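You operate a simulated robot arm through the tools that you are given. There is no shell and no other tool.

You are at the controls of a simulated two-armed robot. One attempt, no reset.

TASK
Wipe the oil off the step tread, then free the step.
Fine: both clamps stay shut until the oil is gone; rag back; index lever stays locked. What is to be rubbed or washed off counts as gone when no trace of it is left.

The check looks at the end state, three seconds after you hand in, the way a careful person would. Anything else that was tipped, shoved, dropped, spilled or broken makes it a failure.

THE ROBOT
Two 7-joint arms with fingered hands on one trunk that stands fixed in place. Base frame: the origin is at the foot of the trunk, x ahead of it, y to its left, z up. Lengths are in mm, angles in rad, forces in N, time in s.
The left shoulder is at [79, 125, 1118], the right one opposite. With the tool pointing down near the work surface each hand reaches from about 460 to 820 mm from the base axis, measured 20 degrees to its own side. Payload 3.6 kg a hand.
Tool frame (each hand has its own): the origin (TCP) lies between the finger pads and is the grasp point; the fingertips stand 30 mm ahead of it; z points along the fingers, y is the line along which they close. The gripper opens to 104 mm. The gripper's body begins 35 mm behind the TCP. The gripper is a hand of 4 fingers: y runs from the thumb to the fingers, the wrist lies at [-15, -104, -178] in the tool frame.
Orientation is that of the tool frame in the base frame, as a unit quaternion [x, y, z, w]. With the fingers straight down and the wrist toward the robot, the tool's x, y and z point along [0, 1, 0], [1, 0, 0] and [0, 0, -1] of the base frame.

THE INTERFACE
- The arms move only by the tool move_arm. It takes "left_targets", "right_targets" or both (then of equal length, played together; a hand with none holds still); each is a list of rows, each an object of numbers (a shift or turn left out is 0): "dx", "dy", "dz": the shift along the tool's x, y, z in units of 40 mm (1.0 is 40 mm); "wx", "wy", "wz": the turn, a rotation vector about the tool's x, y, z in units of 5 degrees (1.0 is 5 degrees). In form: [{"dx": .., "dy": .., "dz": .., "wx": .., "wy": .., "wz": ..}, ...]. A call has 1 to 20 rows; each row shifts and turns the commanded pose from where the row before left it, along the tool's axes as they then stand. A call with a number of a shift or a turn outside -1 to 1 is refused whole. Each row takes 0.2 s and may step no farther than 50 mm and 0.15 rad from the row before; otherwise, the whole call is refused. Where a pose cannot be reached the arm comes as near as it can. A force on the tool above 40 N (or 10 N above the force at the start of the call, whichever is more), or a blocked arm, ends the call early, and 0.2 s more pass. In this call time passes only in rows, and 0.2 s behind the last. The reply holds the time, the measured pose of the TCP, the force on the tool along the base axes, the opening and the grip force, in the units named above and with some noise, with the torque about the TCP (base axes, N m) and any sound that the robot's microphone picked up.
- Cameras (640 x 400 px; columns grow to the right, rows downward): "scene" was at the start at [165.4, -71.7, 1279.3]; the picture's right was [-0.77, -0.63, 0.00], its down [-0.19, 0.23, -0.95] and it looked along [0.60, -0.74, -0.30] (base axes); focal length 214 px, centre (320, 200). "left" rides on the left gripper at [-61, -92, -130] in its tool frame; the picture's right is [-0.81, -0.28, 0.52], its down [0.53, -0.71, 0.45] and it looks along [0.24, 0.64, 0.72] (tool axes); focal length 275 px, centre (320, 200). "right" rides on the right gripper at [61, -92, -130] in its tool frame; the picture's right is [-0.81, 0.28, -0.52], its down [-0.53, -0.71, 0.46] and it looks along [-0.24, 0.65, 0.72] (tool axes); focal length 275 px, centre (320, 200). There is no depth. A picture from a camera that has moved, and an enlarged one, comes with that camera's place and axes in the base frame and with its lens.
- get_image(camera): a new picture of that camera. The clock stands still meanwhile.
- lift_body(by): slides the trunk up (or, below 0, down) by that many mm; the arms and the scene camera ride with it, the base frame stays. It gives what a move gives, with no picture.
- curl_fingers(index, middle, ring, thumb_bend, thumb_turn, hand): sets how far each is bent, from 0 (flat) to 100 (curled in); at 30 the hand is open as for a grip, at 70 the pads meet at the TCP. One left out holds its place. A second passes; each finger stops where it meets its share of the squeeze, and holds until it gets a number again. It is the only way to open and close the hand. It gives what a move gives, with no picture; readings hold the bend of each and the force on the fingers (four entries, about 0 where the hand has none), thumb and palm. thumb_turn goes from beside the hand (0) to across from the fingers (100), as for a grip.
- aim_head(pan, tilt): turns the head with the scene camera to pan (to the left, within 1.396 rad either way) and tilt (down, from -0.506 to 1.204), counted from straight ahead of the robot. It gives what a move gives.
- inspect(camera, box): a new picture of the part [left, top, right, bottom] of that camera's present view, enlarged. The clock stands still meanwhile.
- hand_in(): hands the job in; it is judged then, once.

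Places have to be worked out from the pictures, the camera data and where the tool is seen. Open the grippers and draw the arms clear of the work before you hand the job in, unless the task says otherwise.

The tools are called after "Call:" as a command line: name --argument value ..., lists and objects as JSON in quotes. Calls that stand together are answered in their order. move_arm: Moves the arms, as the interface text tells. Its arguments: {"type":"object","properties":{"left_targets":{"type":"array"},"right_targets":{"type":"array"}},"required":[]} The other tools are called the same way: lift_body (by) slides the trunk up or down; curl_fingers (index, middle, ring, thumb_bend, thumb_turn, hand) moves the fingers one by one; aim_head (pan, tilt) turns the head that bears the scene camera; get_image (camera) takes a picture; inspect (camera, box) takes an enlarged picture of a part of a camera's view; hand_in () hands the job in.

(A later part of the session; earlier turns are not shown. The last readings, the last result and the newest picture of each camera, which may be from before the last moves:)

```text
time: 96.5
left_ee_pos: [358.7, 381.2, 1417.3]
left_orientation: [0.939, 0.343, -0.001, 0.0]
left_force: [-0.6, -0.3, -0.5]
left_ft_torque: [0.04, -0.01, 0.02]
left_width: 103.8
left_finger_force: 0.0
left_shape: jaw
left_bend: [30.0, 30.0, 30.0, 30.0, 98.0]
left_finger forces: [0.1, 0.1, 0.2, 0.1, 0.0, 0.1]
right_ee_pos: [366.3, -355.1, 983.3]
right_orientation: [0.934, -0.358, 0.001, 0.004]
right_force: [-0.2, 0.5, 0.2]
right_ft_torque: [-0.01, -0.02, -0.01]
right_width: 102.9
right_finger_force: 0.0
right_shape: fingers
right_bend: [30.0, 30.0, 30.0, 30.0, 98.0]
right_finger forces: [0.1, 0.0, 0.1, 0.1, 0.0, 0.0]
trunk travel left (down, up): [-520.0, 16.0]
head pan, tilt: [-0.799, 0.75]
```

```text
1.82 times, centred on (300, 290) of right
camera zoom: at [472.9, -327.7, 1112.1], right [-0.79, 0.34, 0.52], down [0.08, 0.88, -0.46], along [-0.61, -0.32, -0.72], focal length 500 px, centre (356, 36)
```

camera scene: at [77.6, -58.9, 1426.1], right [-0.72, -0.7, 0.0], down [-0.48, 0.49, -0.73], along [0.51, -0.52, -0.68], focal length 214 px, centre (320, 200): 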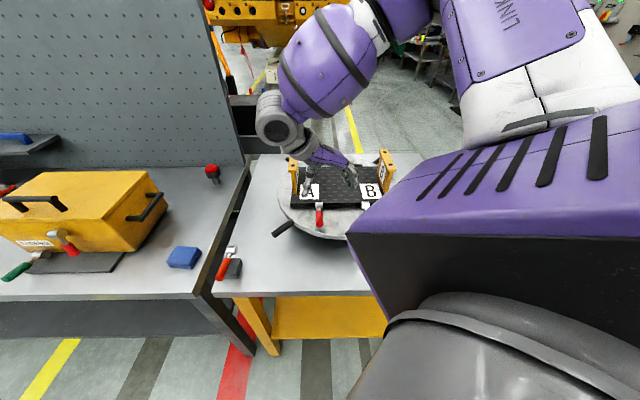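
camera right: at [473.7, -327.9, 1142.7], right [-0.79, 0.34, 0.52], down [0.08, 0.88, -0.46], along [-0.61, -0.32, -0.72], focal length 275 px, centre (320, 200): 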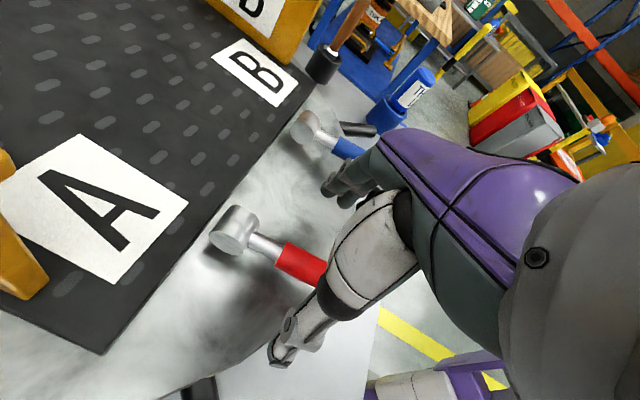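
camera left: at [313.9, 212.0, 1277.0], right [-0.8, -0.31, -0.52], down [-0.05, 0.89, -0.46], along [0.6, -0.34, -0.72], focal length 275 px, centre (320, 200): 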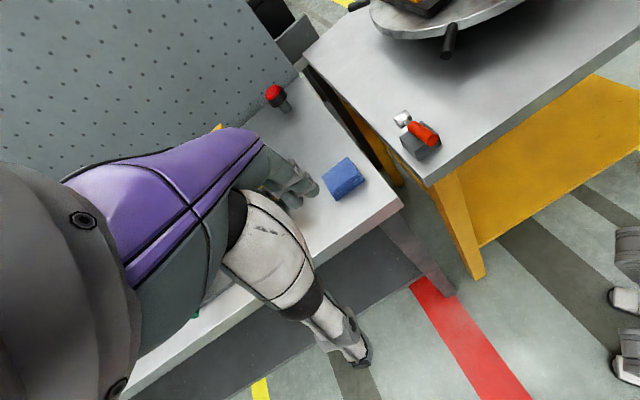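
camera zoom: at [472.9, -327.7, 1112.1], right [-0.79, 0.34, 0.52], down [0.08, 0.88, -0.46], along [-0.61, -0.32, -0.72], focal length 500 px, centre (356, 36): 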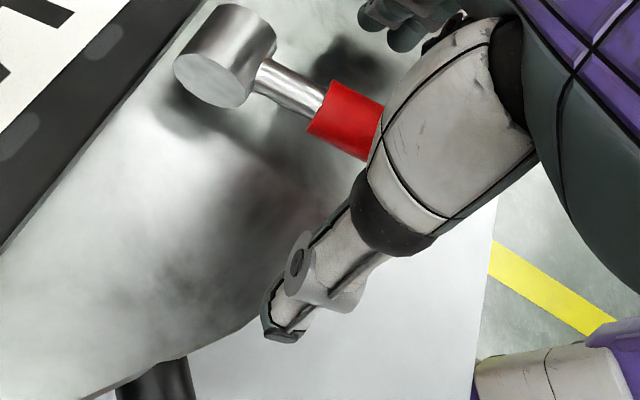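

Everything straddles the red handle without contact. I pinch it with just the middle finger and thumb so it can rotate in the grip.

Call:
curl_fingers --hand "right" --index 20 --middle 70 --ring 20 --thumb_bend 66

Call:
inspect --camera "scene" --box '[260, 150, 380, 230]'

Call:
inspect --camera "right" --box '[180, 180, 420, 400]'

```text
time: 97.5
left_ee_pos: [358.5, 380.6, 1418.6]
left_orientation: [0.94, 0.342, -0.001, 0.0]
left_force: [-0.3, 0.2, 0.0]
left_ft_torque: [-0.01, -0.02, 0.01]
left_width: 103.5
left_finger_force: 0.0
left_shape: jaw
left_bend: [30.0, 30.0, 30.0, 30.0, 98.0]
left_finger forces: [0.1, 0.1, 0.1, 0.0, 0.0, 0.1]
right_ee_pos: [366.9, -355.2, 982.4]
right_orientation: [0.934, -0.358, 0.001, 0.004]
right_force: [0.4, 0.8, -0.2]
right_ft_torque: [0.01, 0.01, 0.01]
right_width: 73.7
right_finger_force: 0.3
right_shape: fingers
right_bend: [20.0, 70.0, 20.0, 65.0, 98.0]
right_finger forces: [0.0, 0.1, 0.0, 0.0, 1.0, 0.1]
trunk travel left (down, up): [-520.0, 16.0]
head pan, tilt: [-0.799, 0.75]
```

```text
5.00 times, centred on (320, 190) of scene
camera zoom: at [77.8, -58.8, 1426.1], right [-0.72, -0.7, 0.0], down [-0.48, 0.49, -0.73], along [0.51, -0.52, -0.68], focal length 1072 px, centre (320, 250)
```

zoom: 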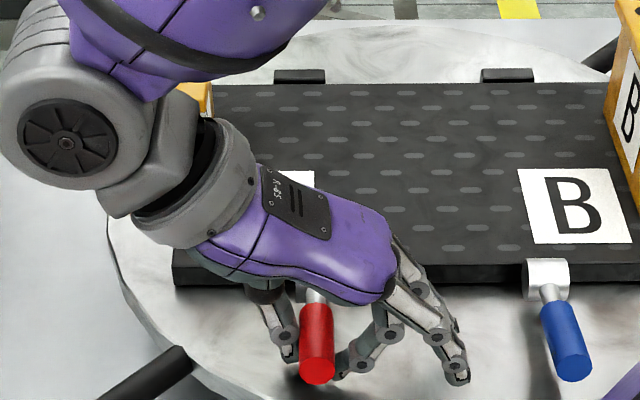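

```text
1.82 times, centred on (300, 290) of right
camera zoom: at [472.9, -327.6, 1112.0], right [-0.79, 0.34, 0.52], down [0.08, 0.88, -0.46], along [-0.61, -0.32, -0.72], focal length 500 px, centre (356, 36)
```

zoom: 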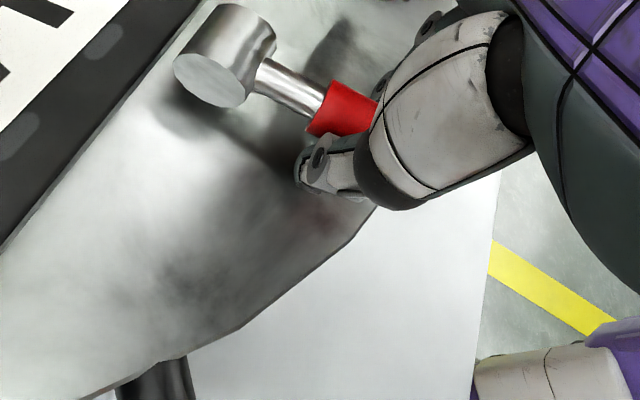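

The thumb touches the handle's left side, while the middle finger closed without contact, apparently passing under or beyond the handle's end. I zoom in to see where its tip is.

Call:
inspect --camera "scene" --box '[300, 195, 350, 228]'

Call:
inspect --camera "right" --box '[270, 210, 350, 290]'

```text
12.12 times, centred on (325, 212) of scene
camera zoom: at [77.8, -58.8, 1426.1], right [-0.72, -0.7, 0.0], down [-0.48, 0.49, -0.73], along [0.51, -0.52, -0.68], focal length 2600 px, centre (259, 61)
```

zoom: 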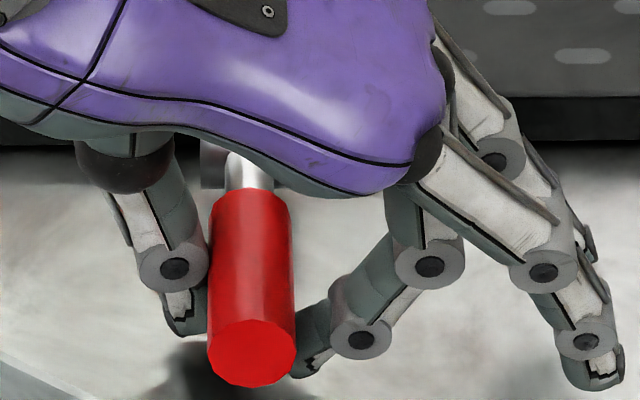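

```text
5.00 times, centred on (310, 250) of right
camera zoom: at [472.9, -327.6, 1112.0], right [-0.79, 0.34, 0.52], down [0.08, 0.88, -0.46], along [-0.61, -0.32, -0.72], focal length 1376 px, centre (370, -50)
```

zoom: 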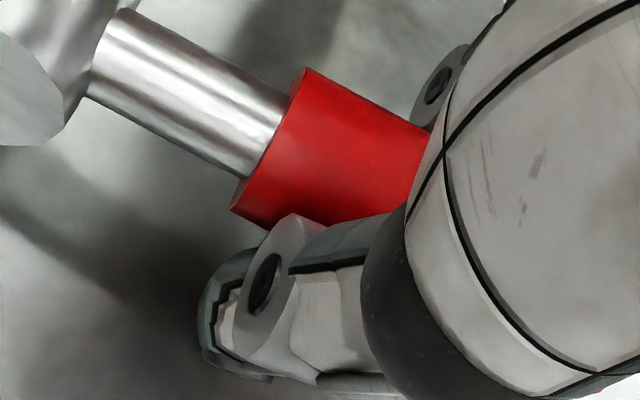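

Finger and thumb tips hook slightly under the handle from both sides. I close both further until they press on it.

Call:
curl_fingers --hand "right" --middle 88 --thumb_bend 75

Call:
inspect --camera "scene" --box '[300, 195, 350, 228]'

```text
time: 98.5
left_ee_pos: [359.3, 381.6, 1416.5]
left_orientation: [0.94, 0.342, 0.0, 0.0]
left_force: [-0.1, -0.3, 0.6]
left_ft_torque: [0.01, -0.03, -0.01]
left_width: 103.9
left_finger_force: 0.1
left_shape: jaw
left_bend: [30.0, 30.0, 30.0, 30.0, 98.0]
left_finger forces: [0.0, 0.1, 0.0, 0.0, 0.0, 0.0]
right_ee_pos: [366.3, -356.2, 984.2]
right_orientation: [0.934, -0.358, 0.002, 0.005]
right_force: [0.5, 5.1, -2.6]
right_ft_torque: [0.01, -0.07, 0.17]
right_width: 69.0
right_finger_force: 7.4
right_shape: fingers
right_bend: [20.0, 74.0, 20.0, 70.0, 97.0]
right_finger forces: [0.1, 6.9, 0.0, 0.0, 9.2, 0.1]
trunk travel left (down, up): [-520.0, 16.0]
head pan, tilt: [-0.799, 0.75]
```

```text
12.12 times, centred on (325, 212) of scene
camera zoom: at [78.0, -58.4, 1426.1], right [-0.72, -0.7, 0.0], down [-0.48, 0.49, -0.73], along [0.51, -0.52, -0.68], focal length 2600 px, centre (259, 61)
```

zoom: 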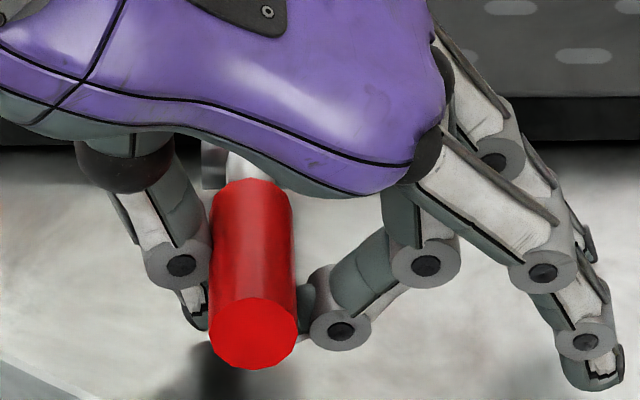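

Grip is firm (middle 7 N, thumb 9 N) and the handle already rose a touch. I lift along the arc about the pivot, first 30°, watching the force.

Call:
move_arm --right_targets '[{"dx": 0.021, "dz": -0.239}, {"dx": 0.062, "dz": -0.232}, {"dx": 0.101, "dz": -0.217}]'

Call:
inspect --camera "scene" --box '[280, 180, 370, 240]'

Call:
inspect --camera "right" --box '[200, 160, 400, 340]'

```text
time: 99.3
left_ee_pos: [360.4, 382.1, 1416.4]
left_orientation: [0.939, 0.343, 0.0, 0.0]
left_force: [0.6, 0.3, -0.1]
left_ft_torque: [0.02, 0.03, -0.02]
left_width: 103.8
left_finger_force: 0.1
left_shape: jaw
left_bend: [30.0, 30.0, 30.0, 30.0, 98.0]
left_finger forces: [0.0, 0.0, 0.0, 0.0, 0.1, 0.0]
right_ee_pos: [371.1, -360.1, 1010.2]
right_orientation: [0.934, -0.358, 0.0, 0.005]
right_force: [6.2, 4.4, -5.3]
right_ft_torque: [0.06, 0.03, 0.05]
right_width: 67.3
right_finger_force: 3.9
right_shape: fingers
right_bend: [20.0, 77.0, 20.0, 71.0, 96.0]
right_finger forces: [0.1, 0.0, 0.1, 0.0, 7.0, 0.1]
trunk travel left (down, up): [-520.0, 16.0]
head pan, tilt: [-0.799, 0.75]
```

```text
6.67 times, centred on (325, 210) of scene
camera zoom: at [78.6, -58.6, 1426.0], right [-0.72, -0.7, 0.0], down [-0.48, 0.49, -0.73], along [0.51, -0.52, -0.68], focal length 1430 px, centre (287, 133)
```

zoom: 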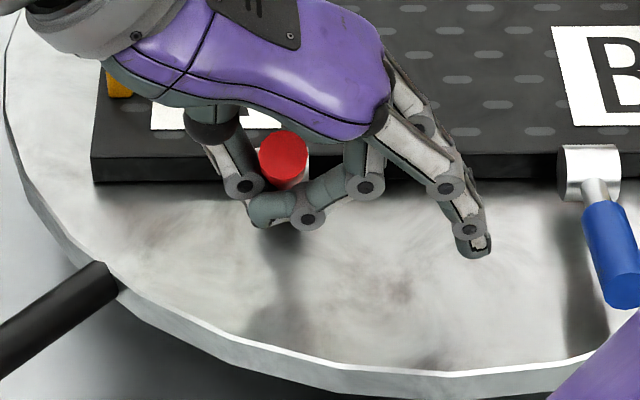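

```text
2.22 times, centred on (300, 250) of right
camera zoom: at [478.5, -331.7, 1139.4], right [-0.79, 0.34, 0.52], down [0.08, 0.88, -0.46], along [-0.61, -0.32, -0.72], focal length 612 px, centre (364, 89)
```

zoom: 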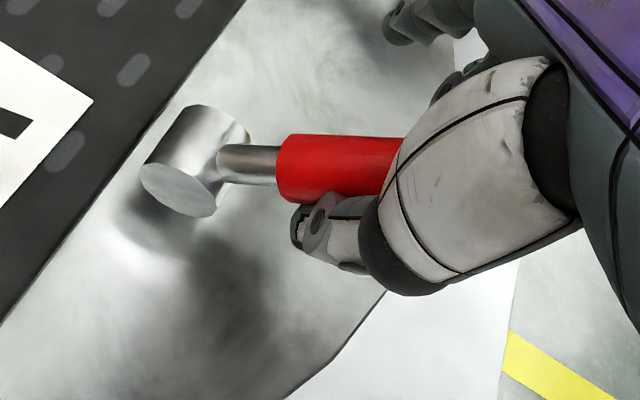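

The red lever swung up about 40° and rests on the thumb/middle-finger bar. I continue the arc, up and inward.

Call:
move_arm --right_targets '[{"dx": 0.17, "dz": -0.17}, {"dx": 0.196, "dz": -0.14}, {"dx": 0.217, "dz": -0.11}]'

Call:
inspect --camera "scene" --box '[280, 180, 370, 240]'

Call:
inspect --camera "right" --box '[200, 160, 400, 340]'

```text
time: 100.2
left_ee_pos: [358.6, 381.8, 1417.3]
left_orientation: [0.939, 0.343, -0.001, 0.001]
left_force: [-0.4, 0.3, -0.6]
left_ft_torque: [-0.01, 0.03, -0.01]
left_width: 103.7
left_finger_force: 0.1
left_shape: jaw
left_bend: [30.0, 30.0, 30.0, 30.0, 98.0]
left_finger forces: [0.0, 0.1, 0.0, 0.0, 0.0, 0.1]
right_ee_pos: [386.8, -375.5, 1026.6]
right_orientation: [0.933, -0.359, 0.0, 0.004]
right_force: [-1.5, 0.9, -0.9]
right_ft_torque: [0.01, 0.03, -0.02]
right_width: 57.3
right_finger_force: 0.3
right_shape: fingers
right_bend: [20.0, 77.0, 20.0, 75.0, 98.0]
right_finger forces: [0.1, 0.1, 0.0, 0.0, 1.5, 0.1]
trunk travel left (down, up): [-520.0, 16.0]
head pan, tilt: [-0.799, 0.75]
```

```text
6.67 times, centred on (325, 210) of scene
camera zoom: at [77.6, -58.9, 1426.1], right [-0.72, -0.7, 0.0], down [-0.48, 0.49, -0.73], along [0.51, -0.52, -0.68], focal length 1430 px, centre (287, 133)
```

zoom: 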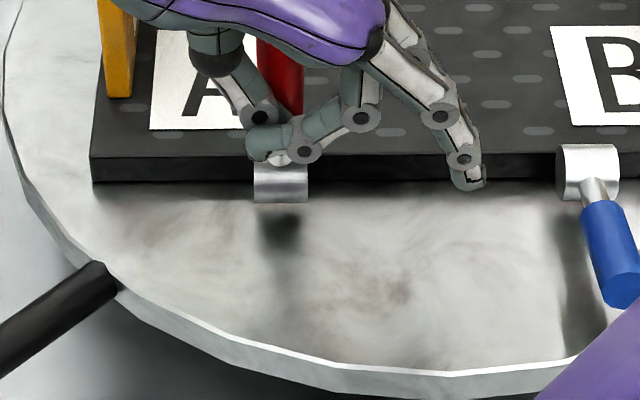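

```text
2.22 times, centred on (300, 250) of right
camera zoom: at [494.7, -347.1, 1156.0], right [-0.78, 0.34, 0.52], down [0.08, 0.88, -0.46], along [-0.62, -0.32, -0.72], focal length 612 px, centre (364, 89)
```

zoom: 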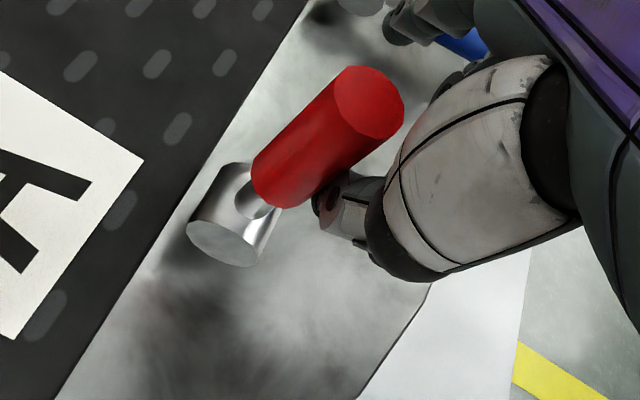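

The red lever now stands nearly upright with little force on the hand. I push it inward a bit further to find its open stop.

Call:
move_arm --right_targets '[{"dx": 0.2, "dz": -0.03}, {"dx": 0.2}]'

Call:
inspect --camera "right" --box '[200, 160, 400, 340]'

Call:
inspect --camera "scene" --box '[280, 170, 370, 230]'

```text
time: 100.8
left_ee_pos: [355.8, 384.7, 1416.1]
left_orientation: [0.94, 0.343, 0.0, 0.002]
left_force: [-0.3, 1.5, 0.0]
left_ft_torque: [-0.01, 0.03, -0.01]
left_width: 103.7
left_finger_force: 0.0
left_shape: jaw
left_bend: [30.0, 30.0, 30.0, 30.0, 98.0]
left_finger forces: [0.0, 0.0, 0.0, 0.0, 0.0, 0.0]
right_ee_pos: [394.5, -381.6, 1028.4]
right_orientation: [0.933, -0.359, -0.004, 0.004]
right_force: [-24.6, 22.7, -2.4]
right_ft_torque: [0.32, 0.35, 0.04]
right_width: 57.5
right_finger_force: 25.3
right_shape: fingers
right_bend: [20.0, 77.0, 20.0, 74.0, 100.0]
right_finger forces: [0.0, 0.1, 0.1, 0.0, 51.1, 0.0]
trunk travel left (down, up): [-520.0, 16.0]
head pan, tilt: [-0.799, 0.75]
```

```text
2.22 times, centred on (300, 250) of right
camera zoom: at [502.6, -353.6, 1156.8], right [-0.78, 0.34, 0.52], down [0.08, 0.88, -0.46], along [-0.62, -0.32, -0.72], focal length 612 px, centre (364, 89)
```

zoom: 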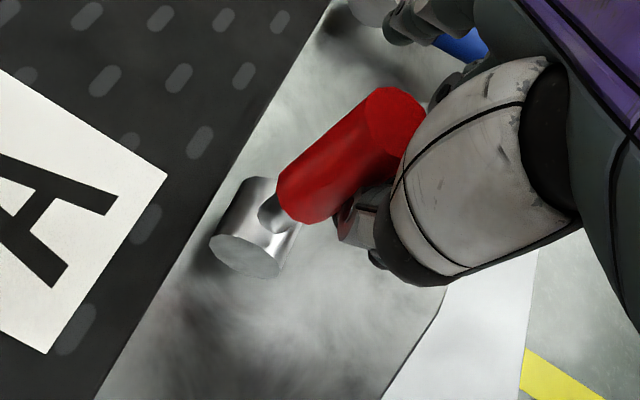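

```text
6.67 times, centred on (325, 200) of scene
camera zoom: at [74.1, -55.3, 1426.3], right [-0.72, -0.7, 0.0], down [-0.47, 0.49, -0.73], along [0.51, -0.53, -0.68], focal length 1430 px, centre (287, 200)
```

zoom: 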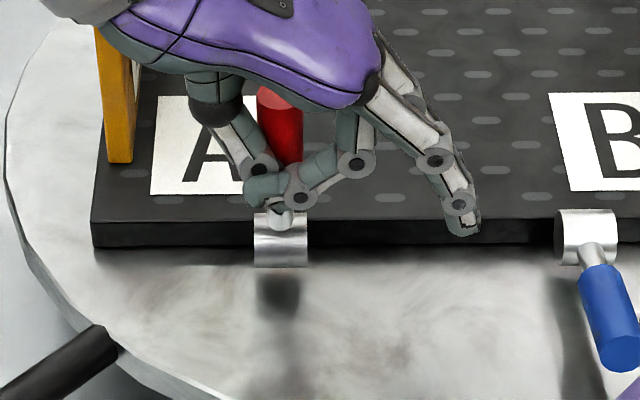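

The lever is at its stop (33 N resisting), so it's fully open. I back off at once and check it stays there.

Call:
move_arm --right_targets '[{"dx": -0.25}, {"dx": -0.25}]'

Call:
inspect --camera "right" --box '[200, 160, 400, 340]'

Call:
inspect --camera "scene" --box '[280, 170, 370, 230]'

```text
time: 101.3
left_ee_pos: [359.2, 380.7, 1417.2]
left_orientation: [0.94, 0.343, 0.0, 0.001]
left_force: [-0.1, -0.1, -0.1]
left_ft_torque: [-0.03, 0.01, 0.01]
left_width: 103.8
left_finger_force: 0.0
left_shape: jaw
left_bend: [30.0, 30.0, 30.0, 30.0, 98.0]
left_finger forces: [0.0, 0.0, 0.1, 0.0, 0.0, 0.1]
right_ee_pos: [386.1, -372.6, 1028.9]
right_orientation: [0.934, -0.358, 0.005, 0.006]
right_force: [0.0, -0.5, 0.3]
right_ft_torque: [-0.01, 0.01, 0.01]
right_width: 57.5
right_finger_force: 0.8
right_shape: fingers
right_bend: [20.0, 77.0, 20.0, 75.0, 98.0]
right_finger forces: [0.0, 0.0, 0.1, 0.0, 0.2, 0.1]
trunk travel left (down, up): [-520.0, 16.0]
head pan, tilt: [-0.799, 0.75]
```

```text
2.22 times, centred on (300, 250) of right
camera zoom: at [492.8, -345.1, 1159.5], right [-0.79, 0.34, 0.51], down [0.08, 0.88, -0.47], along [-0.61, -0.33, -0.72], focal length 612 px, centre (364, 89)
```

zoom: 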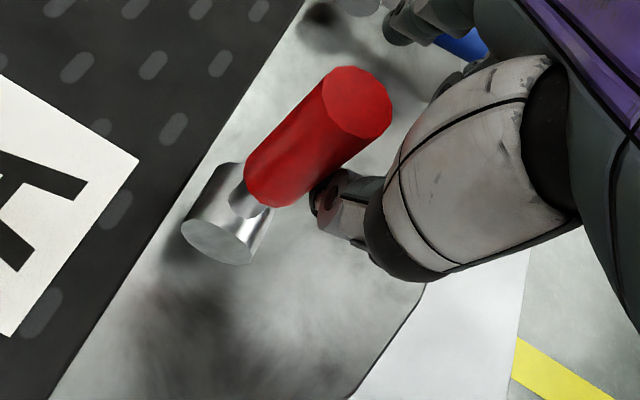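

```text
6.67 times, centred on (325, 200) of scene
camera zoom: at [77.2, -58.5, 1426.3], right [-0.72, -0.7, 0.0], down [-0.48, 0.49, -0.73], along [0.51, -0.52, -0.68], focal length 1430 px, centre (287, 200)
```

zoom: 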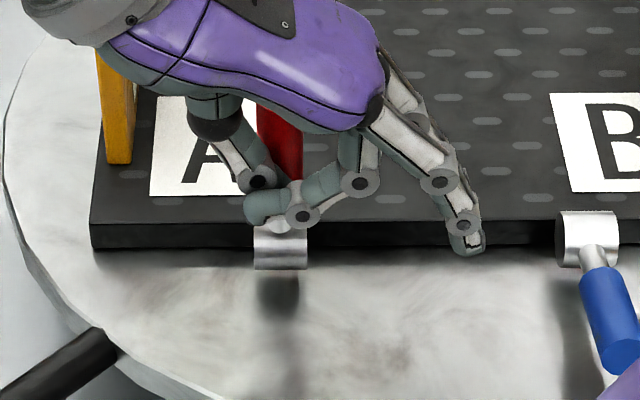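

The lever stays up on its own. I open the thumb and middle finger sideways and raise the hand straight up off it.

Call:
curl_fingers --hand "right" --index 25 --middle 25 --ring 25 --thumb_bend 25

Call:
move_arm --right_targets '[{"dz": -0.5}, {"dz": -1}, {"dz": -1}]'

Call:
get_image --camera "right"

Call:
inspect --camera "scene" --box '[270, 140, 410, 240]'

```text
time: 102.3
left_ee_pos: [358.8, 382.2, 1418.2]
left_orientation: [0.939, 0.343, -0.001, 0.001]
left_force: [0.3, 0.1, 0.2]
left_ft_torque: [-0.01, 0.0, -0.01]
left_width: 103.8
left_finger_force: 0.1
left_shape: jaw
left_bend: [30.0, 30.0, 30.0, 30.0, 98.0]
left_finger forces: [0.1, 0.0, 0.0, 0.1, 0.1, 0.0]
right_ee_pos: [386.2, -372.2, 1028.2]
right_orientation: [0.933, -0.359, 0.001, 0.005]
right_force: [0.0, 0.5, 0.1]
right_ft_torque: [0.02, 0.01, 0.0]
right_width: 114.4
right_finger_force: 0.0
right_shape: fingers
right_bend: [25.0, 25.0, 25.0, 25.0, 98.0]
right_finger forces: [0.0, 0.0, 0.0, 0.0, 0.0, 0.0]
trunk travel left (down, up): [-520.0, 16.0]
head pan, tilt: [-0.799, 0.75]
```

```text
time: 103.2
left_ee_pos: [358.4, 380.4, 1416.9]
left_orientation: [0.94, 0.342, 0.001, 0.002]
left_force: [0.3, -0.4, 0.0]
left_ft_torque: [-0.01, -0.03, 0.0]
left_width: 104.0
left_finger_force: 0.1
left_shape: jaw
left_bend: [30.0, 30.0, 30.0, 30.0, 98.0]
left_finger forces: [0.1, 0.1, 0.1, 0.0, 0.1, 0.0]
right_ee_pos: [384.4, -371.7, 1129.9]
right_orientation: [0.934, -0.357, 0.001, 0.005]
right_force: [-0.3, -0.4, 0.3]
right_ft_torque: [-0.02, 0.01, 0.0]
right_width: 114.4
right_finger_force: 0.0
right_shape: fingers
right_bend: [25.0, 25.0, 25.0, 25.0, 98.0]
right_finger forces: [0.1, 0.0, 0.0, 0.0, 0.0, 0.0]
trunk travel left (down, up): [-520.0, 16.0]
head pan, tilt: [-0.799, 0.75]
```

```text
taken
camera right: at [491.7, -344.1, 1258.7], right [-0.79, 0.34, 0.52], down [0.08, 0.88, -0.46], along [-0.61, -0.32, -0.72], focal length 275 px, centre (320, 200)
```

right: 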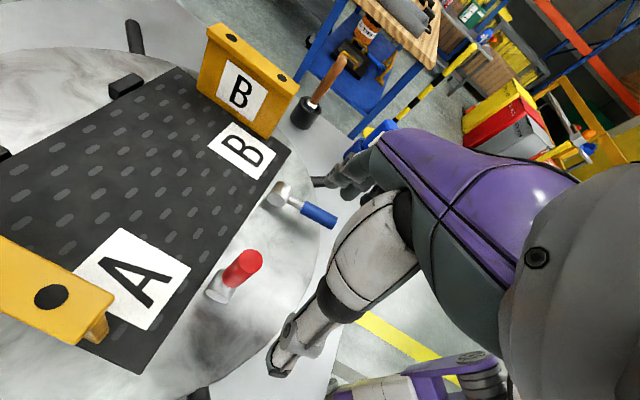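

```text
4.00 times, centred on (340, 190) of scene
camera zoom: at [76.9, -58.7, 1426.2], right [-0.72, -0.7, 0.0], down [-0.48, 0.49, -0.73], along [0.51, -0.52, -0.68], focal length 858 px, centre (240, 240)
```

zoom: 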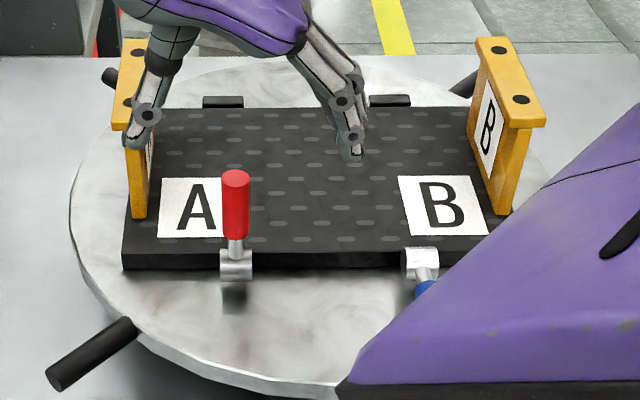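

The red clamp is open and standing upright. Next the blue one: pivot ≈[306,-487], handle end ≈[250,-446]; I move over its grip at ≈[263,-456] staying high, and adjust yaw by 6°.

Call:
move_arm --right_targets '[{"dx": -0.211, "dy": 0.9}, {"dx": -0.211, "dy": 0.9}, {"dx": -0.211, "dy": 0.9}, {"dx": -0.211, "dy": 0.9}, {"wz": -0.6}, {"wz": -0.6}]'

Call:
curl_fingers --hand "right" --index 30 --middle 30 --ring 30 --thumb_bend 30

Call:
get_image --camera "right"

Call:
get_image --camera "scene"

```text
time: 104.5
left_ee_pos: [356.8, 380.9, 1418.2]
left_orientation: [0.939, 0.343, 0.0, 0.002]
left_force: [-0.3, -0.1, -0.2]
left_ft_torque: [-0.01, 0.0, -0.02]
left_width: 103.4
left_finger_force: 0.2
left_shape: jaw
left_bend: [30.0, 30.0, 30.0, 30.0, 98.0]
left_finger forces: [0.0, 0.1, 0.0, 0.0, 0.0, 0.0]
right_ee_pos: [263.3, -456.9, 1128.7]
right_orientation: [0.951, -0.308, 0.001, 0.005]
right_force: [-0.3, 0.3, -0.5]
right_ft_torque: [0.0, -0.02, 0.05]
right_width: 114.4
right_finger_force: 0.0
right_shape: fingers
right_bend: [25.0, 25.0, 25.0, 25.0, 98.0]
right_finger forces: [0.0, 0.1, 0.1, 0.0, 0.0, 0.1]
trunk travel left (down, up): [-520.0, 16.0]
head pan, tilt: [-0.799, 0.75]
```

```text
time: 105.5
left_ee_pos: [357.7, 380.8, 1417.8]
left_orientation: [0.939, 0.343, -0.001, 0.001]
left_force: [0.1, 0.7, -0.5]
left_ft_torque: [0.02, 0.0, 0.0]
left_width: 103.9
left_finger_force: 0.2
left_shape: jaw
left_bend: [30.0, 30.0, 30.0, 30.0, 98.0]
left_finger forces: [0.0, 0.0, 0.1, 0.0, 0.0, 0.1]
right_ee_pos: [264.3, -456.0, 1128.3]
right_orientation: [0.951, -0.309, 0.0, 0.004]
right_force: [0.2, 0.7, -0.1]
right_ft_torque: [-0.02, -0.01, -0.04]
right_width: 103.8
right_finger_force: 0.0
right_shape: fingers
right_bend: [30.0, 30.0, 30.0, 30.0, 98.0]
right_finger forces: [0.1, 0.0, 0.0, 0.1, 0.0, 0.0]
trunk travel left (down, up): [-520.0, 16.0]
head pan, tilt: [-0.799, 0.75]
```

```text
taken
camera right: at [367.4, -417.8, 1258.2], right [-0.82, 0.26, 0.52], down [-0.01, 0.89, -0.46], along [-0.58, -0.39, -0.72], focal length 275 px, centre (320, 200)
```

right: 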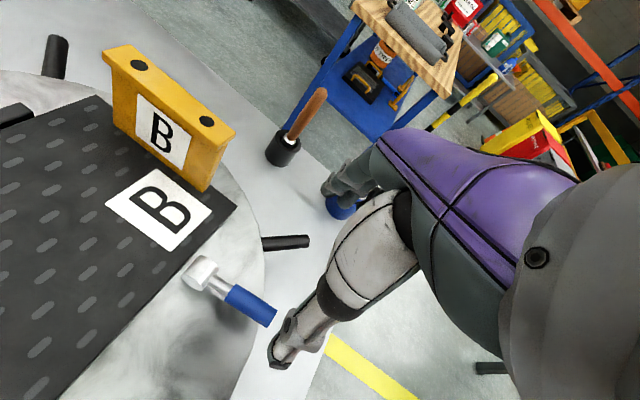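

```text
taken
camera scene: at [77.5, -59.0, 1426.1], right [-0.72, -0.7, 0.0], down [-0.48, 0.49, -0.73], along [0.51, -0.52, -0.68], focal length 214 px, centre (320, 200)
```

scene: 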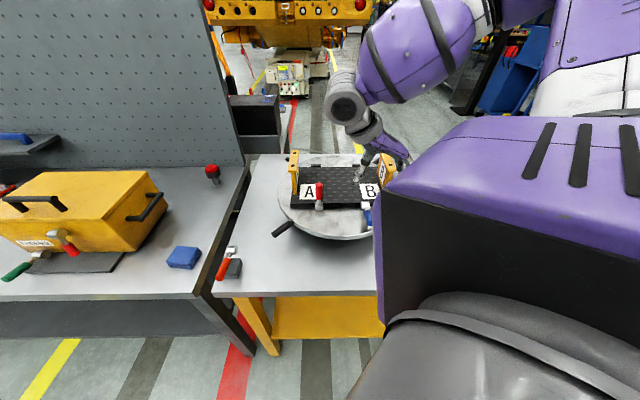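

Right camera puts the blue pivot at [305,-487] and the handle middle at ≈[266,-452]. I trim the yaw and position slightly and descend to z≈1015.

Call:
move_arm --right_targets '[{"wz": 0.8}, {"dx": 0.04, "dy": -0.09, "dz": 0.8}, {"dz": 0.8}, {"dz": 0.8}, {"dz": 0.43}]'

Call:
get_image --camera "right"

Call:
inspect --camera "right" --box '[180, 180, 420, 400]'

Call:
inspect --camera "scene" --box '[270, 140, 410, 240]'

```text
time: 106.8
left_ee_pos: [357.8, 380.4, 1417.6]
left_orientation: [0.939, 0.343, -0.001, 0.0]
left_force: [0.2, -0.8, -2.1]
left_ft_torque: [0.0, -0.02, 0.02]
left_width: 103.8
left_finger_force: 0.0
left_shape: jaw
left_bend: [30.0, 30.0, 30.0, 30.0, 98.0]
left_finger forces: [0.1, 0.1, 0.0, 0.1, 0.0, 0.0]
right_ee_pos: [267.3, -455.5, 1015.8]
right_orientation: [0.94, -0.342, 0.001, 0.004]
right_force: [0.1, 0.1, 0.0]
right_ft_torque: [0.0, 0.01, -0.02]
right_width: 103.5
right_finger_force: 0.0
right_shape: fingers
right_bend: [30.0, 30.0, 30.0, 30.0, 98.0]
right_finger forces: [0.1, 0.0, 0.0, 0.0, 0.1, 0.0]
trunk travel left (down, up): [-520.0, 16.0]
head pan, tilt: [-0.799, 0.75]
```

```text
taken
camera right: at [373.4, -424.0, 1145.2], right [-0.8, 0.31, 0.52], down [0.05, 0.88, -0.46], along [-0.6, -0.34, -0.72], focal length 275 px, centre (320, 200)
```

right: 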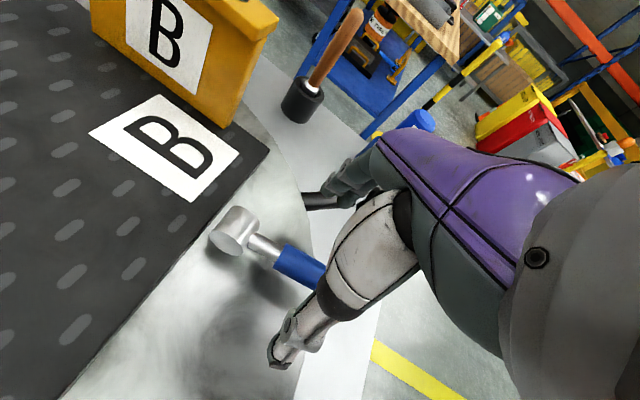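

```text
1.82 times, centred on (300, 290) of right
camera zoom: at [373.4, -424.0, 1145.2], right [-0.8, 0.31, 0.52], down [0.05, 0.88, -0.46], along [-0.6, -0.34, -0.72], focal length 500 px, centre (356, 36)
```

zoom: 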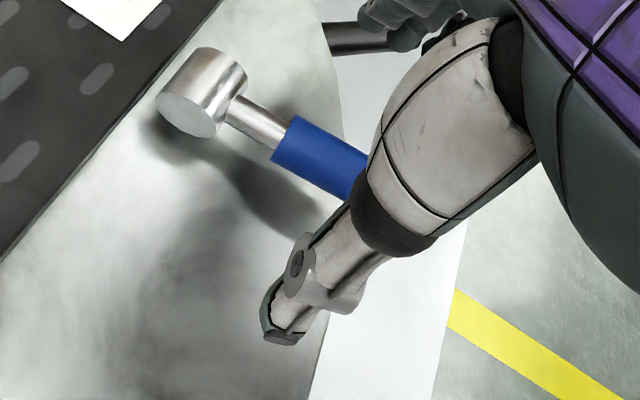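

```text
4.00 times, centred on (340, 190) of scene
camera zoom: at [77.7, -58.9, 1426.1], right [-0.72, -0.7, 0.0], down [-0.48, 0.49, -0.73], along [0.51, -0.52, -0.68], focal length 858 px, centre (240, 240)
```

zoom: 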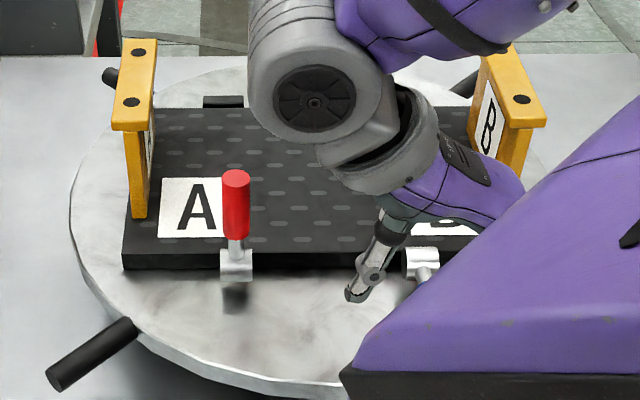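

The view matches the red handle's setup exactly. I descend to z≈983 as before, then close the middle finger and thumb on the blue handle.

Call:
move_arm --right_targets '[{"dz": 0.3}, {"dz": 0.3}, {"dz": 0.22}]'

Call:
curl_fingers --hand "right" --index 25 --middle 70 --ring 25 --thumb_bend 66

Call:
curl_fingers --hand "right" --middle 88 --thumb_bend 75

Call:
inspect --camera "right" --box '[180, 180, 420, 400]'

```text
time: 107.5
left_ee_pos: [358.3, 380.3, 1417.7]
left_orientation: [0.939, 0.343, -0.002, 0.0]
left_force: [0.4, -0.3, -0.1]
left_ft_torque: [0.01, 0.0, -0.03]
left_width: 103.6
left_finger_force: 0.2
left_shape: jaw
left_bend: [30.0, 30.0, 30.0, 30.0, 98.0]
left_finger forces: [0.1, 0.1, 0.1, 0.0, 0.0, 0.0]
right_ee_pos: [267.2, -455.1, 982.6]
right_orientation: [0.94, -0.342, 0.001, 0.006]
right_force: [0.2, 0.7, -0.5]
right_ft_torque: [0.02, -0.02, -0.01]
right_width: 103.7
right_finger_force: 0.1
right_shape: fingers
right_bend: [30.0, 30.0, 30.0, 30.0, 98.0]
right_finger forces: [0.0, 0.0, 0.0, 0.1, 0.0, 0.0]
trunk travel left (down, up): [-520.0, 16.0]
head pan, tilt: [-0.799, 0.75]
```

```text
time: 108.5
left_ee_pos: [359.3, 381.2, 1419.1]
left_orientation: [0.94, 0.342, -0.001, 0.001]
left_force: [-0.2, 0.4, -1.5]
left_ft_torque: [-0.03, -0.02, 0.01]
left_width: 103.9
left_finger_force: 0.1
left_shape: jaw
left_bend: [30.0, 30.0, 30.0, 30.0, 98.0]
left_finger forces: [0.0, 0.1, 0.1, 0.0, 0.1, 0.1]
right_ee_pos: [268.2, -455.7, 984.4]
right_orientation: [0.94, -0.342, 0.001, 0.005]
right_force: [0.4, 0.3, -0.6]
right_ft_torque: [0.01, 0.0, 0.0]
right_width: 66.7
right_finger_force: 1.1
right_shape: fingers
right_bend: [25.0, 70.0, 25.0, 65.0, 98.0]
right_finger forces: [0.1, 0.0, 0.0, 0.0, 1.3, 0.1]
trunk travel left (down, up): [-520.0, 16.0]
head pan, tilt: [-0.799, 0.75]
```

```text
time: 109.5
left_ee_pos: [358.6, 381.8, 1416.3]
left_orientation: [0.939, 0.343, -0.001, 0.0]
left_force: [0.1, -0.9, 0.0]
left_ft_torque: [-0.02, 0.0, -0.02]
left_width: 103.6
left_finger_force: 0.0
left_shape: jaw
left_bend: [30.0, 30.0, 30.0, 30.0, 98.0]
left_finger forces: [0.0, 0.1, 0.0, 0.0, 0.1, 0.0]
right_ee_pos: [266.5, -455.1, 983.3]
right_orientation: [0.94, -0.342, 0.0, 0.004]
right_force: [2.8, 5.5, -3.1]
right_ft_torque: [0.02, -0.04, 0.12]
right_width: 62.6
right_finger_force: 8.3
right_shape: fingers
right_bend: [25.0, 74.0, 25.0, 69.0, 97.0]
right_finger forces: [0.0, 6.8, 0.0, 0.0, 9.7, 0.0]
trunk travel left (down, up): [-520.0, 16.0]
head pan, tilt: [-0.799, 0.75]
```

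```text
1.82 times, centred on (300, 290) of right
camera zoom: at [373.4, -423.6, 1112.2], right [-0.8, 0.31, 0.52], down [0.05, 0.88, -0.46], along [-0.6, -0.34, -0.72], focal length 500 px, centre (356, 36)
```

zoom: 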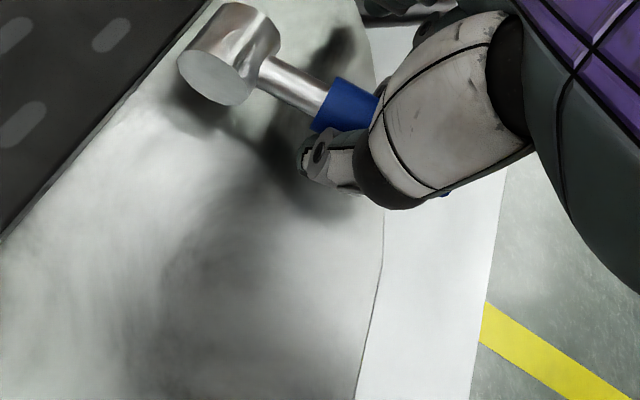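

Readings match the red case (middle 7 N, thumb 10 N). I lift along the same arc, first 30°.

Call:
move_arm --right_targets '[{"dx": 0.021, "dz": -0.239}, {"dx": 0.062, "dz": -0.232}, {"dx": 0.101, "dz": -0.217}]'

Call:
inspect --camera "right" --box '[200, 160, 400, 340]'

Call:
inspect --camera "scene" --box '[270, 140, 410, 240]'

```text
time: 110.3
left_ee_pos: [359.3, 381.5, 1417.7]
left_orientation: [0.939, 0.343, -0.001, 0.0]
left_force: [0.2, 0.0, -0.3]
left_ft_torque: [0.01, -0.02, -0.01]
left_width: 103.8
left_finger_force: 0.0
left_shape: jaw
left_bend: [30.0, 30.0, 30.0, 30.0, 98.0]
left_finger forces: [0.1, 0.1, 0.0, 0.0, 0.0, 0.0]
right_ee_pos: [274.0, -459.2, 1010.4]
right_orientation: [0.94, -0.341, -0.001, 0.004]
right_force: [6.0, 4.4, -3.5]
right_ft_torque: [0.04, -0.01, 0.05]
right_width: 60.0
right_finger_force: 3.0
right_shape: fingers
right_bend: [25.0, 77.0, 25.0, 71.0, 96.0]
right_finger forces: [0.1, 0.1, 0.0, 0.1, 6.9, 0.0]
trunk travel left (down, up): [-520.0, 16.0]
head pan, tilt: [-0.799, 0.75]
```

```text
2.22 times, centred on (300, 250) of right
camera zoom: at [379.7, -428.5, 1139.7], right [-0.8, 0.31, 0.52], down [0.05, 0.88, -0.46], along [-0.6, -0.34, -0.72], focal length 612 px, centre (364, 89)
```

zoom: 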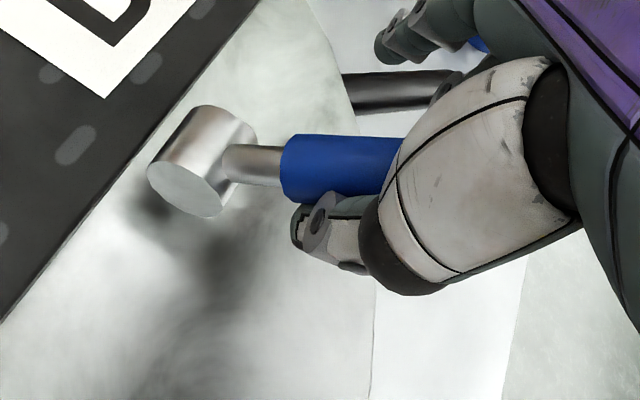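

```text
4.00 times, centred on (340, 190) of scene
camera zoom: at [78.5, -58.6, 1426.1], right [-0.72, -0.7, 0.0], down [-0.48, 0.49, -0.73], along [0.51, -0.52, -0.68], focal length 858 px, centre (240, 240)
```

zoom: 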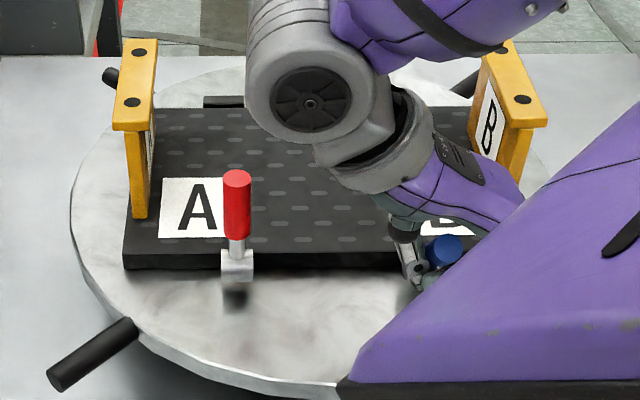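

The blue lever is rising just like the red did. I continue the second half of the arc.

Call:
move_arm --right_targets '[{"dx": 0.17, "dz": -0.17}, {"dx": 0.196, "dz": -0.14}, {"dx": 0.217, "dz": -0.11}]'

Call:
inspect --camera "right" --box '[200, 160, 400, 340]'

Call:
inspect --camera "scene" --box '[270, 140, 410, 240]'

```text
time: 111.2
left_ee_pos: [359.6, 380.7, 1417.4]
left_orientation: [0.939, 0.343, -0.001, 0.0]
left_force: [0.1, -0.1, -0.2]
left_ft_torque: [0.03, -0.01, 0.02]
left_width: 103.7
left_finger_force: 0.1
left_shape: jaw
left_bend: [30.0, 30.0, 30.0, 30.0, 98.0]
left_finger forces: [0.1, 0.0, 0.0, 0.0, 0.0, 0.2]
right_ee_pos: [290.0, -475.0, 1027.3]
right_orientation: [0.94, -0.341, 0.0, 0.006]
right_force: [-3.4, 1.4, -1.4]
right_ft_torque: [0.03, 0.04, 0.01]
right_width: 50.3
right_finger_force: 1.2
right_shape: fingers
right_bend: [25.0, 77.0, 25.0, 75.0, 99.0]
right_finger forces: [0.0, 0.0, 0.0, 0.1, 2.8, 0.0]
trunk travel left (down, up): [-520.0, 16.0]
head pan, tilt: [-0.799, 0.75]
```

```text
2.22 times, centred on (300, 250) of right
camera zoom: at [396.3, -443.2, 1156.6], right [-0.8, 0.32, 0.52], down [0.05, 0.88, -0.46], along [-0.6, -0.34, -0.72], focal length 612 px, centre (364, 89)
```

zoom: 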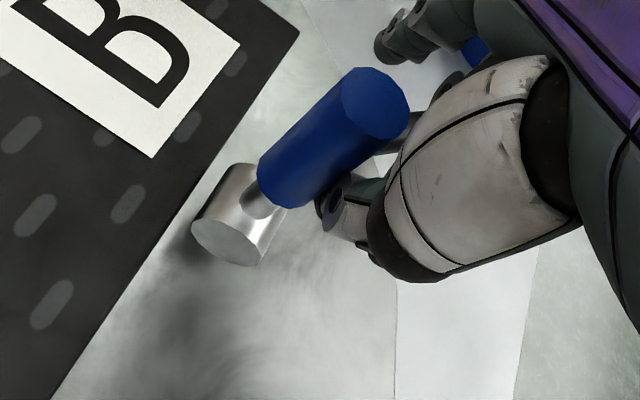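

```text
4.00 times, centred on (340, 190) of scene
camera zoom: at [77.5, -58.7, 1426.1], right [-0.72, -0.7, 0.0], down [-0.48, 0.49, -0.73], along [0.51, -0.52, -0.68], focal length 858 px, centre (240, 240)
```

zoom: 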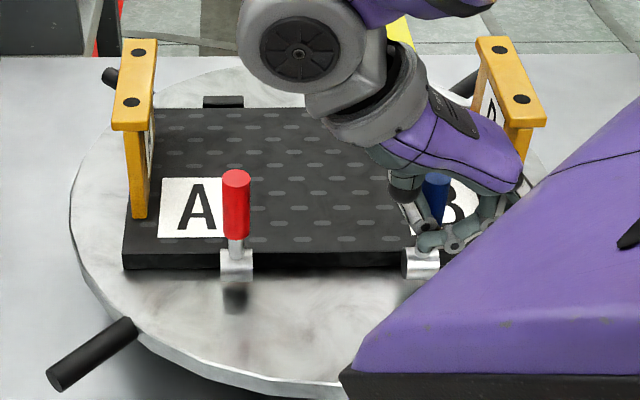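

Blue is nearly upright too. I nudge it gently inward to its stop with a smaller push.

Call:
move_arm --right_targets '[{"dx": 0.1}, {"dx": 0.06}]'

Call:
inspect --camera "right" --box '[200, 160, 400, 340]'

```text
time: 111.8
left_ee_pos: [356.7, 381.9, 1417.1]
left_orientation: [0.939, 0.343, -0.001, 0.001]
left_force: [0.3, -0.7, 0.6]
left_ft_torque: [0.0, 0.01, -0.03]
left_width: 103.5
left_finger_force: 0.0
left_shape: jaw
left_bend: [30.0, 30.0, 30.0, 30.0, 98.0]
left_finger forces: [0.0, 0.0, 0.0, 0.0, 0.0, 0.0]
right_ee_pos: [293.6, -478.4, 1027.3]
right_orientation: [0.94, -0.342, -0.001, 0.003]
right_force: [-9.6, 6.9, -1.2]
right_ft_torque: [0.15, 0.16, 0.01]
right_width: 50.4
right_finger_force: 6.9
right_shape: fingers
right_bend: [25.0, 77.0, 25.0, 74.0, 100.0]
right_finger forces: [0.0, 0.0, 0.0, 0.1, 14.7, 0.1]
trunk travel left (down, up): [-520.0, 16.0]
head pan, tilt: [-0.799, 0.75]
```

```text
2.22 times, centred on (300, 250) of right
camera zoom: at [400.0, -446.7, 1156.7], right [-0.8, 0.31, 0.52], down [0.05, 0.89, -0.46], along [-0.6, -0.34, -0.72], focal length 612 px, centre (364, 89)
```

zoom: 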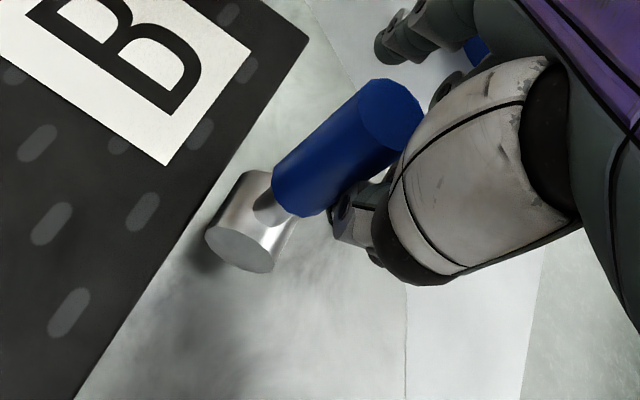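

The blue lever rests at its stop (12 N). I back off, open the fingers sideways and raise the hand clear.

Call:
move_arm --right_targets '[{"dx": -0.2}, {"dx": -0.15}]'

Call:
curl_fingers --hand "right" --index 28 --middle 28 --ring 28 --thumb_bend 28

Call:
move_arm --right_targets '[{"dz": -0.5}, {"dz": -1}, {"dz": -1}, {"dz": -1}]'

Call:
get_image --camera "right"

Call:
inspect --camera "scene" --box '[270, 140, 410, 240]'

```text
time: 112.3
left_ee_pos: [359.1, 382.2, 1418.3]
left_orientation: [0.94, 0.342, -0.001, 0.001]
left_force: [-0.2, -0.4, -0.3]
left_ft_torque: [-0.03, 0.0, 0.01]
left_width: 103.5
left_finger_force: 0.1
left_shape: jaw
left_bend: [30.0, 30.0, 30.0, 30.0, 98.0]
left_finger forces: [0.0, 0.1, 0.0, 0.1, 0.0, 0.1]
right_ee_pos: [285.5, -470.0, 1028.0]
right_orientation: [0.94, -0.341, 0.002, 0.004]
right_force: [0.1, -0.2, 0.0]
right_ft_torque: [0.01, 0.01, -0.01]
right_width: 50.0
right_finger_force: 0.0
right_shape: fingers
right_bend: [25.0, 77.0, 25.0, 75.0, 98.0]
right_finger forces: [0.0, 0.0, 0.0, 0.0, 0.1, 0.0]
trunk travel left (down, up): [-520.0, 16.0]
head pan, tilt: [-0.799, 0.75]
```

```text
time: 113.3
left_ee_pos: [358.7, 380.3, 1417.0]
left_orientation: [0.939, 0.343, -0.001, 0.001]
left_force: [-0.7, 0.0, 0.0]
left_ft_torque: [0.0, 0.02, -0.02]
left_width: 103.8
left_finger_force: 0.0
left_shape: jaw
left_bend: [30.0, 30.0, 30.0, 30.0, 98.0]
left_finger forces: [0.0, 0.1, 0.0, 0.0, 0.0, 0.0]
right_ee_pos: [284.1, -469.9, 1027.3]
right_orientation: [0.94, -0.342, 0.001, 0.005]
right_force: [-0.1, 0.3, -0.2]
right_ft_torque: [0.0, 0.0, 0.01]
right_width: 107.7
right_finger_force: 0.0
right_shape: fingers
right_bend: [28.0, 28.0, 28.0, 28.0, 98.0]
right_finger forces: [0.0, 0.0, 0.1, 0.1, 0.0, 0.0]
trunk travel left (down, up): [-520.0, 16.0]
head pan, tilt: [-0.799, 0.75]
```

```text
time: 114.3
left_ee_pos: [357.8, 380.9, 1417.7]
left_orientation: [0.939, 0.343, -0.001, 0.001]
left_force: [-0.5, 0.1, 0.2]
left_ft_torque: [0.01, -0.01, 0.0]
left_width: 103.9
left_finger_force: 0.0
left_shape: jaw
left_bend: [30.0, 30.0, 30.0, 30.0, 98.0]
left_finger forces: [0.0, 0.0, 0.1, 0.0, 0.1, 0.1]
right_ee_pos: [283.0, -469.0, 1168.3]
right_orientation: [0.94, -0.342, 0.001, 0.005]
right_force: [-0.7, -0.1, 0.4]
right_ft_torque: [-0.02, -0.02, 0.02]
right_width: 107.4
right_finger_force: 0.0
right_shape: fingers
right_bend: [28.0, 28.0, 28.0, 28.0, 98.0]
right_finger forces: [0.0, 0.0, 0.0, 0.0, 0.0, 0.1]
trunk travel left (down, up): [-520.0, 16.0]
head pan, tilt: [-0.799, 0.75]
```

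```text
taken
camera right: at [390.4, -437.6, 1297.3], right [-0.8, 0.31, 0.52], down [0.05, 0.88, -0.46], along [-0.6, -0.34, -0.72], focal length 275 px, centre (320, 200)
```

right: 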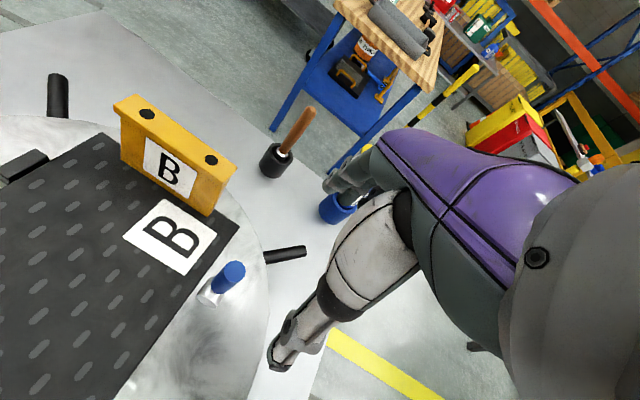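

```text
4.00 times, centred on (340, 190) of scene
camera zoom: at [77.0, -58.4, 1426.2], right [-0.72, -0.7, 0.0], down [-0.48, 0.49, -0.73], along [0.51, -0.52, -0.68], focal length 858 px, centre (240, 240)
```

zoom: 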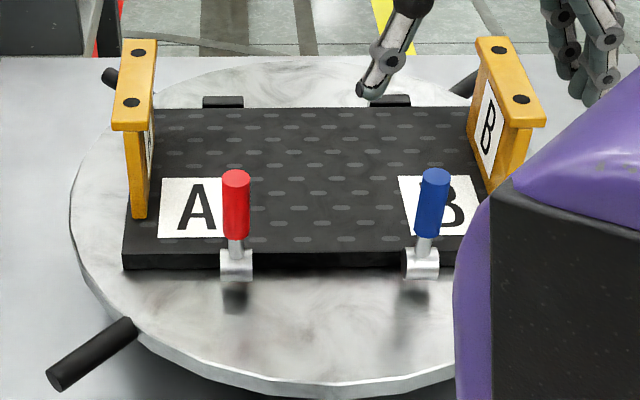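

Both levers stand open and the tread is clean. I now draw the right arm up and away from the work, turning it back to a relaxed yaw.

Call:
move_arm --right_targets '[{"dz": -1}, {"dz": -1}, {"dz": -1}, {"dz": -1}, {"wz": -1}, {"wz": -1}, {"wz": -1}, {"wz": -1}, {"wz": -1}, {"wz": -1}, {"wz": -1}, {"wz": -1}, {"wz": -1}, {"wz": -1}, {"wz": -1}, {"wz": -1}]'

Call:
get_image --camera "right"

Call:
get_image --camera "scene"

```text
time: 117.8
left_ee_pos: [358.2, 381.5, 1417.2]
left_orientation: [0.939, 0.343, -0.001, 0.001]
left_force: [0.8, 1.3, -0.2]
left_ft_torque: [-0.02, -0.02, 0.03]
left_width: 103.7
left_finger_force: 0.1
left_shape: jaw
left_bend: [30.0, 30.0, 30.0, 30.0, 98.0]
left_finger forces: [0.0, 0.0, 0.0, 0.0, 0.1, 0.0]
right_ee_pos: [285.1, -467.4, 1327.0]
right_orientation: [0.985, 0.175, -0.002, 0.004]
right_force: [-0.2, 0.3, 0.4]
right_ft_torque: [-0.02, 0.02, 0.01]
right_width: 107.8
right_finger_force: 0.0
right_shape: fingers
right_bend: [28.0, 28.0, 28.0, 28.0, 98.0]
right_finger forces: [0.1, 0.0, 0.0, 0.0, 0.0, 0.1]
trunk travel left (down, up): [-520.0, 16.0]
head pan, tilt: [-0.799, 0.75]
```

```text
taken
camera right: at [311.4, -359.8, 1456.3], right [-0.67, -0.53, 0.52], down [-0.75, 0.48, -0.46], along [-0.01, -0.7, -0.72], focal length 275 px, centre (320, 200)
```

right: 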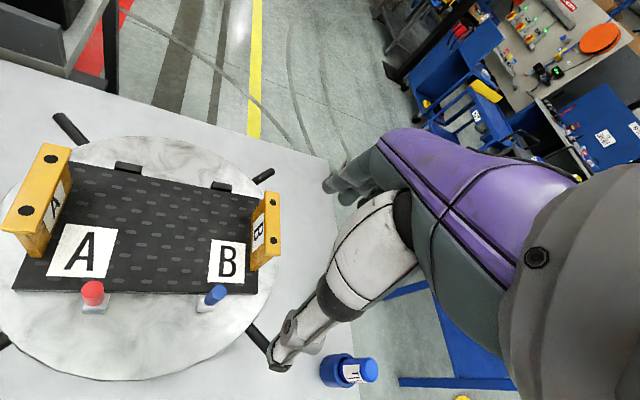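

```text
taken
camera scene: at [77.4, -59.1, 1426.1], right [-0.72, -0.7, 0.0], down [-0.48, 0.49, -0.73], along [0.51, -0.52, -0.68], focal length 214 px, centre (320, 200)
```

scene: 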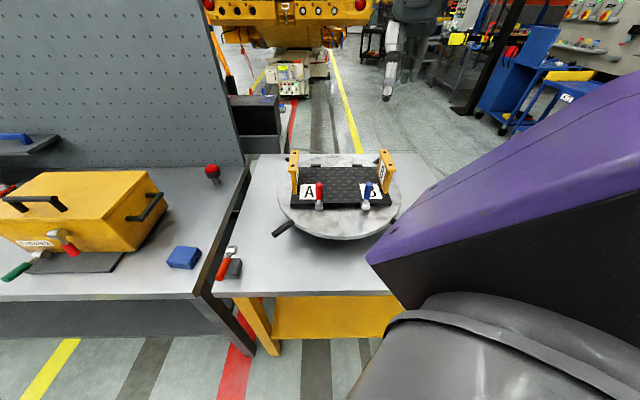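

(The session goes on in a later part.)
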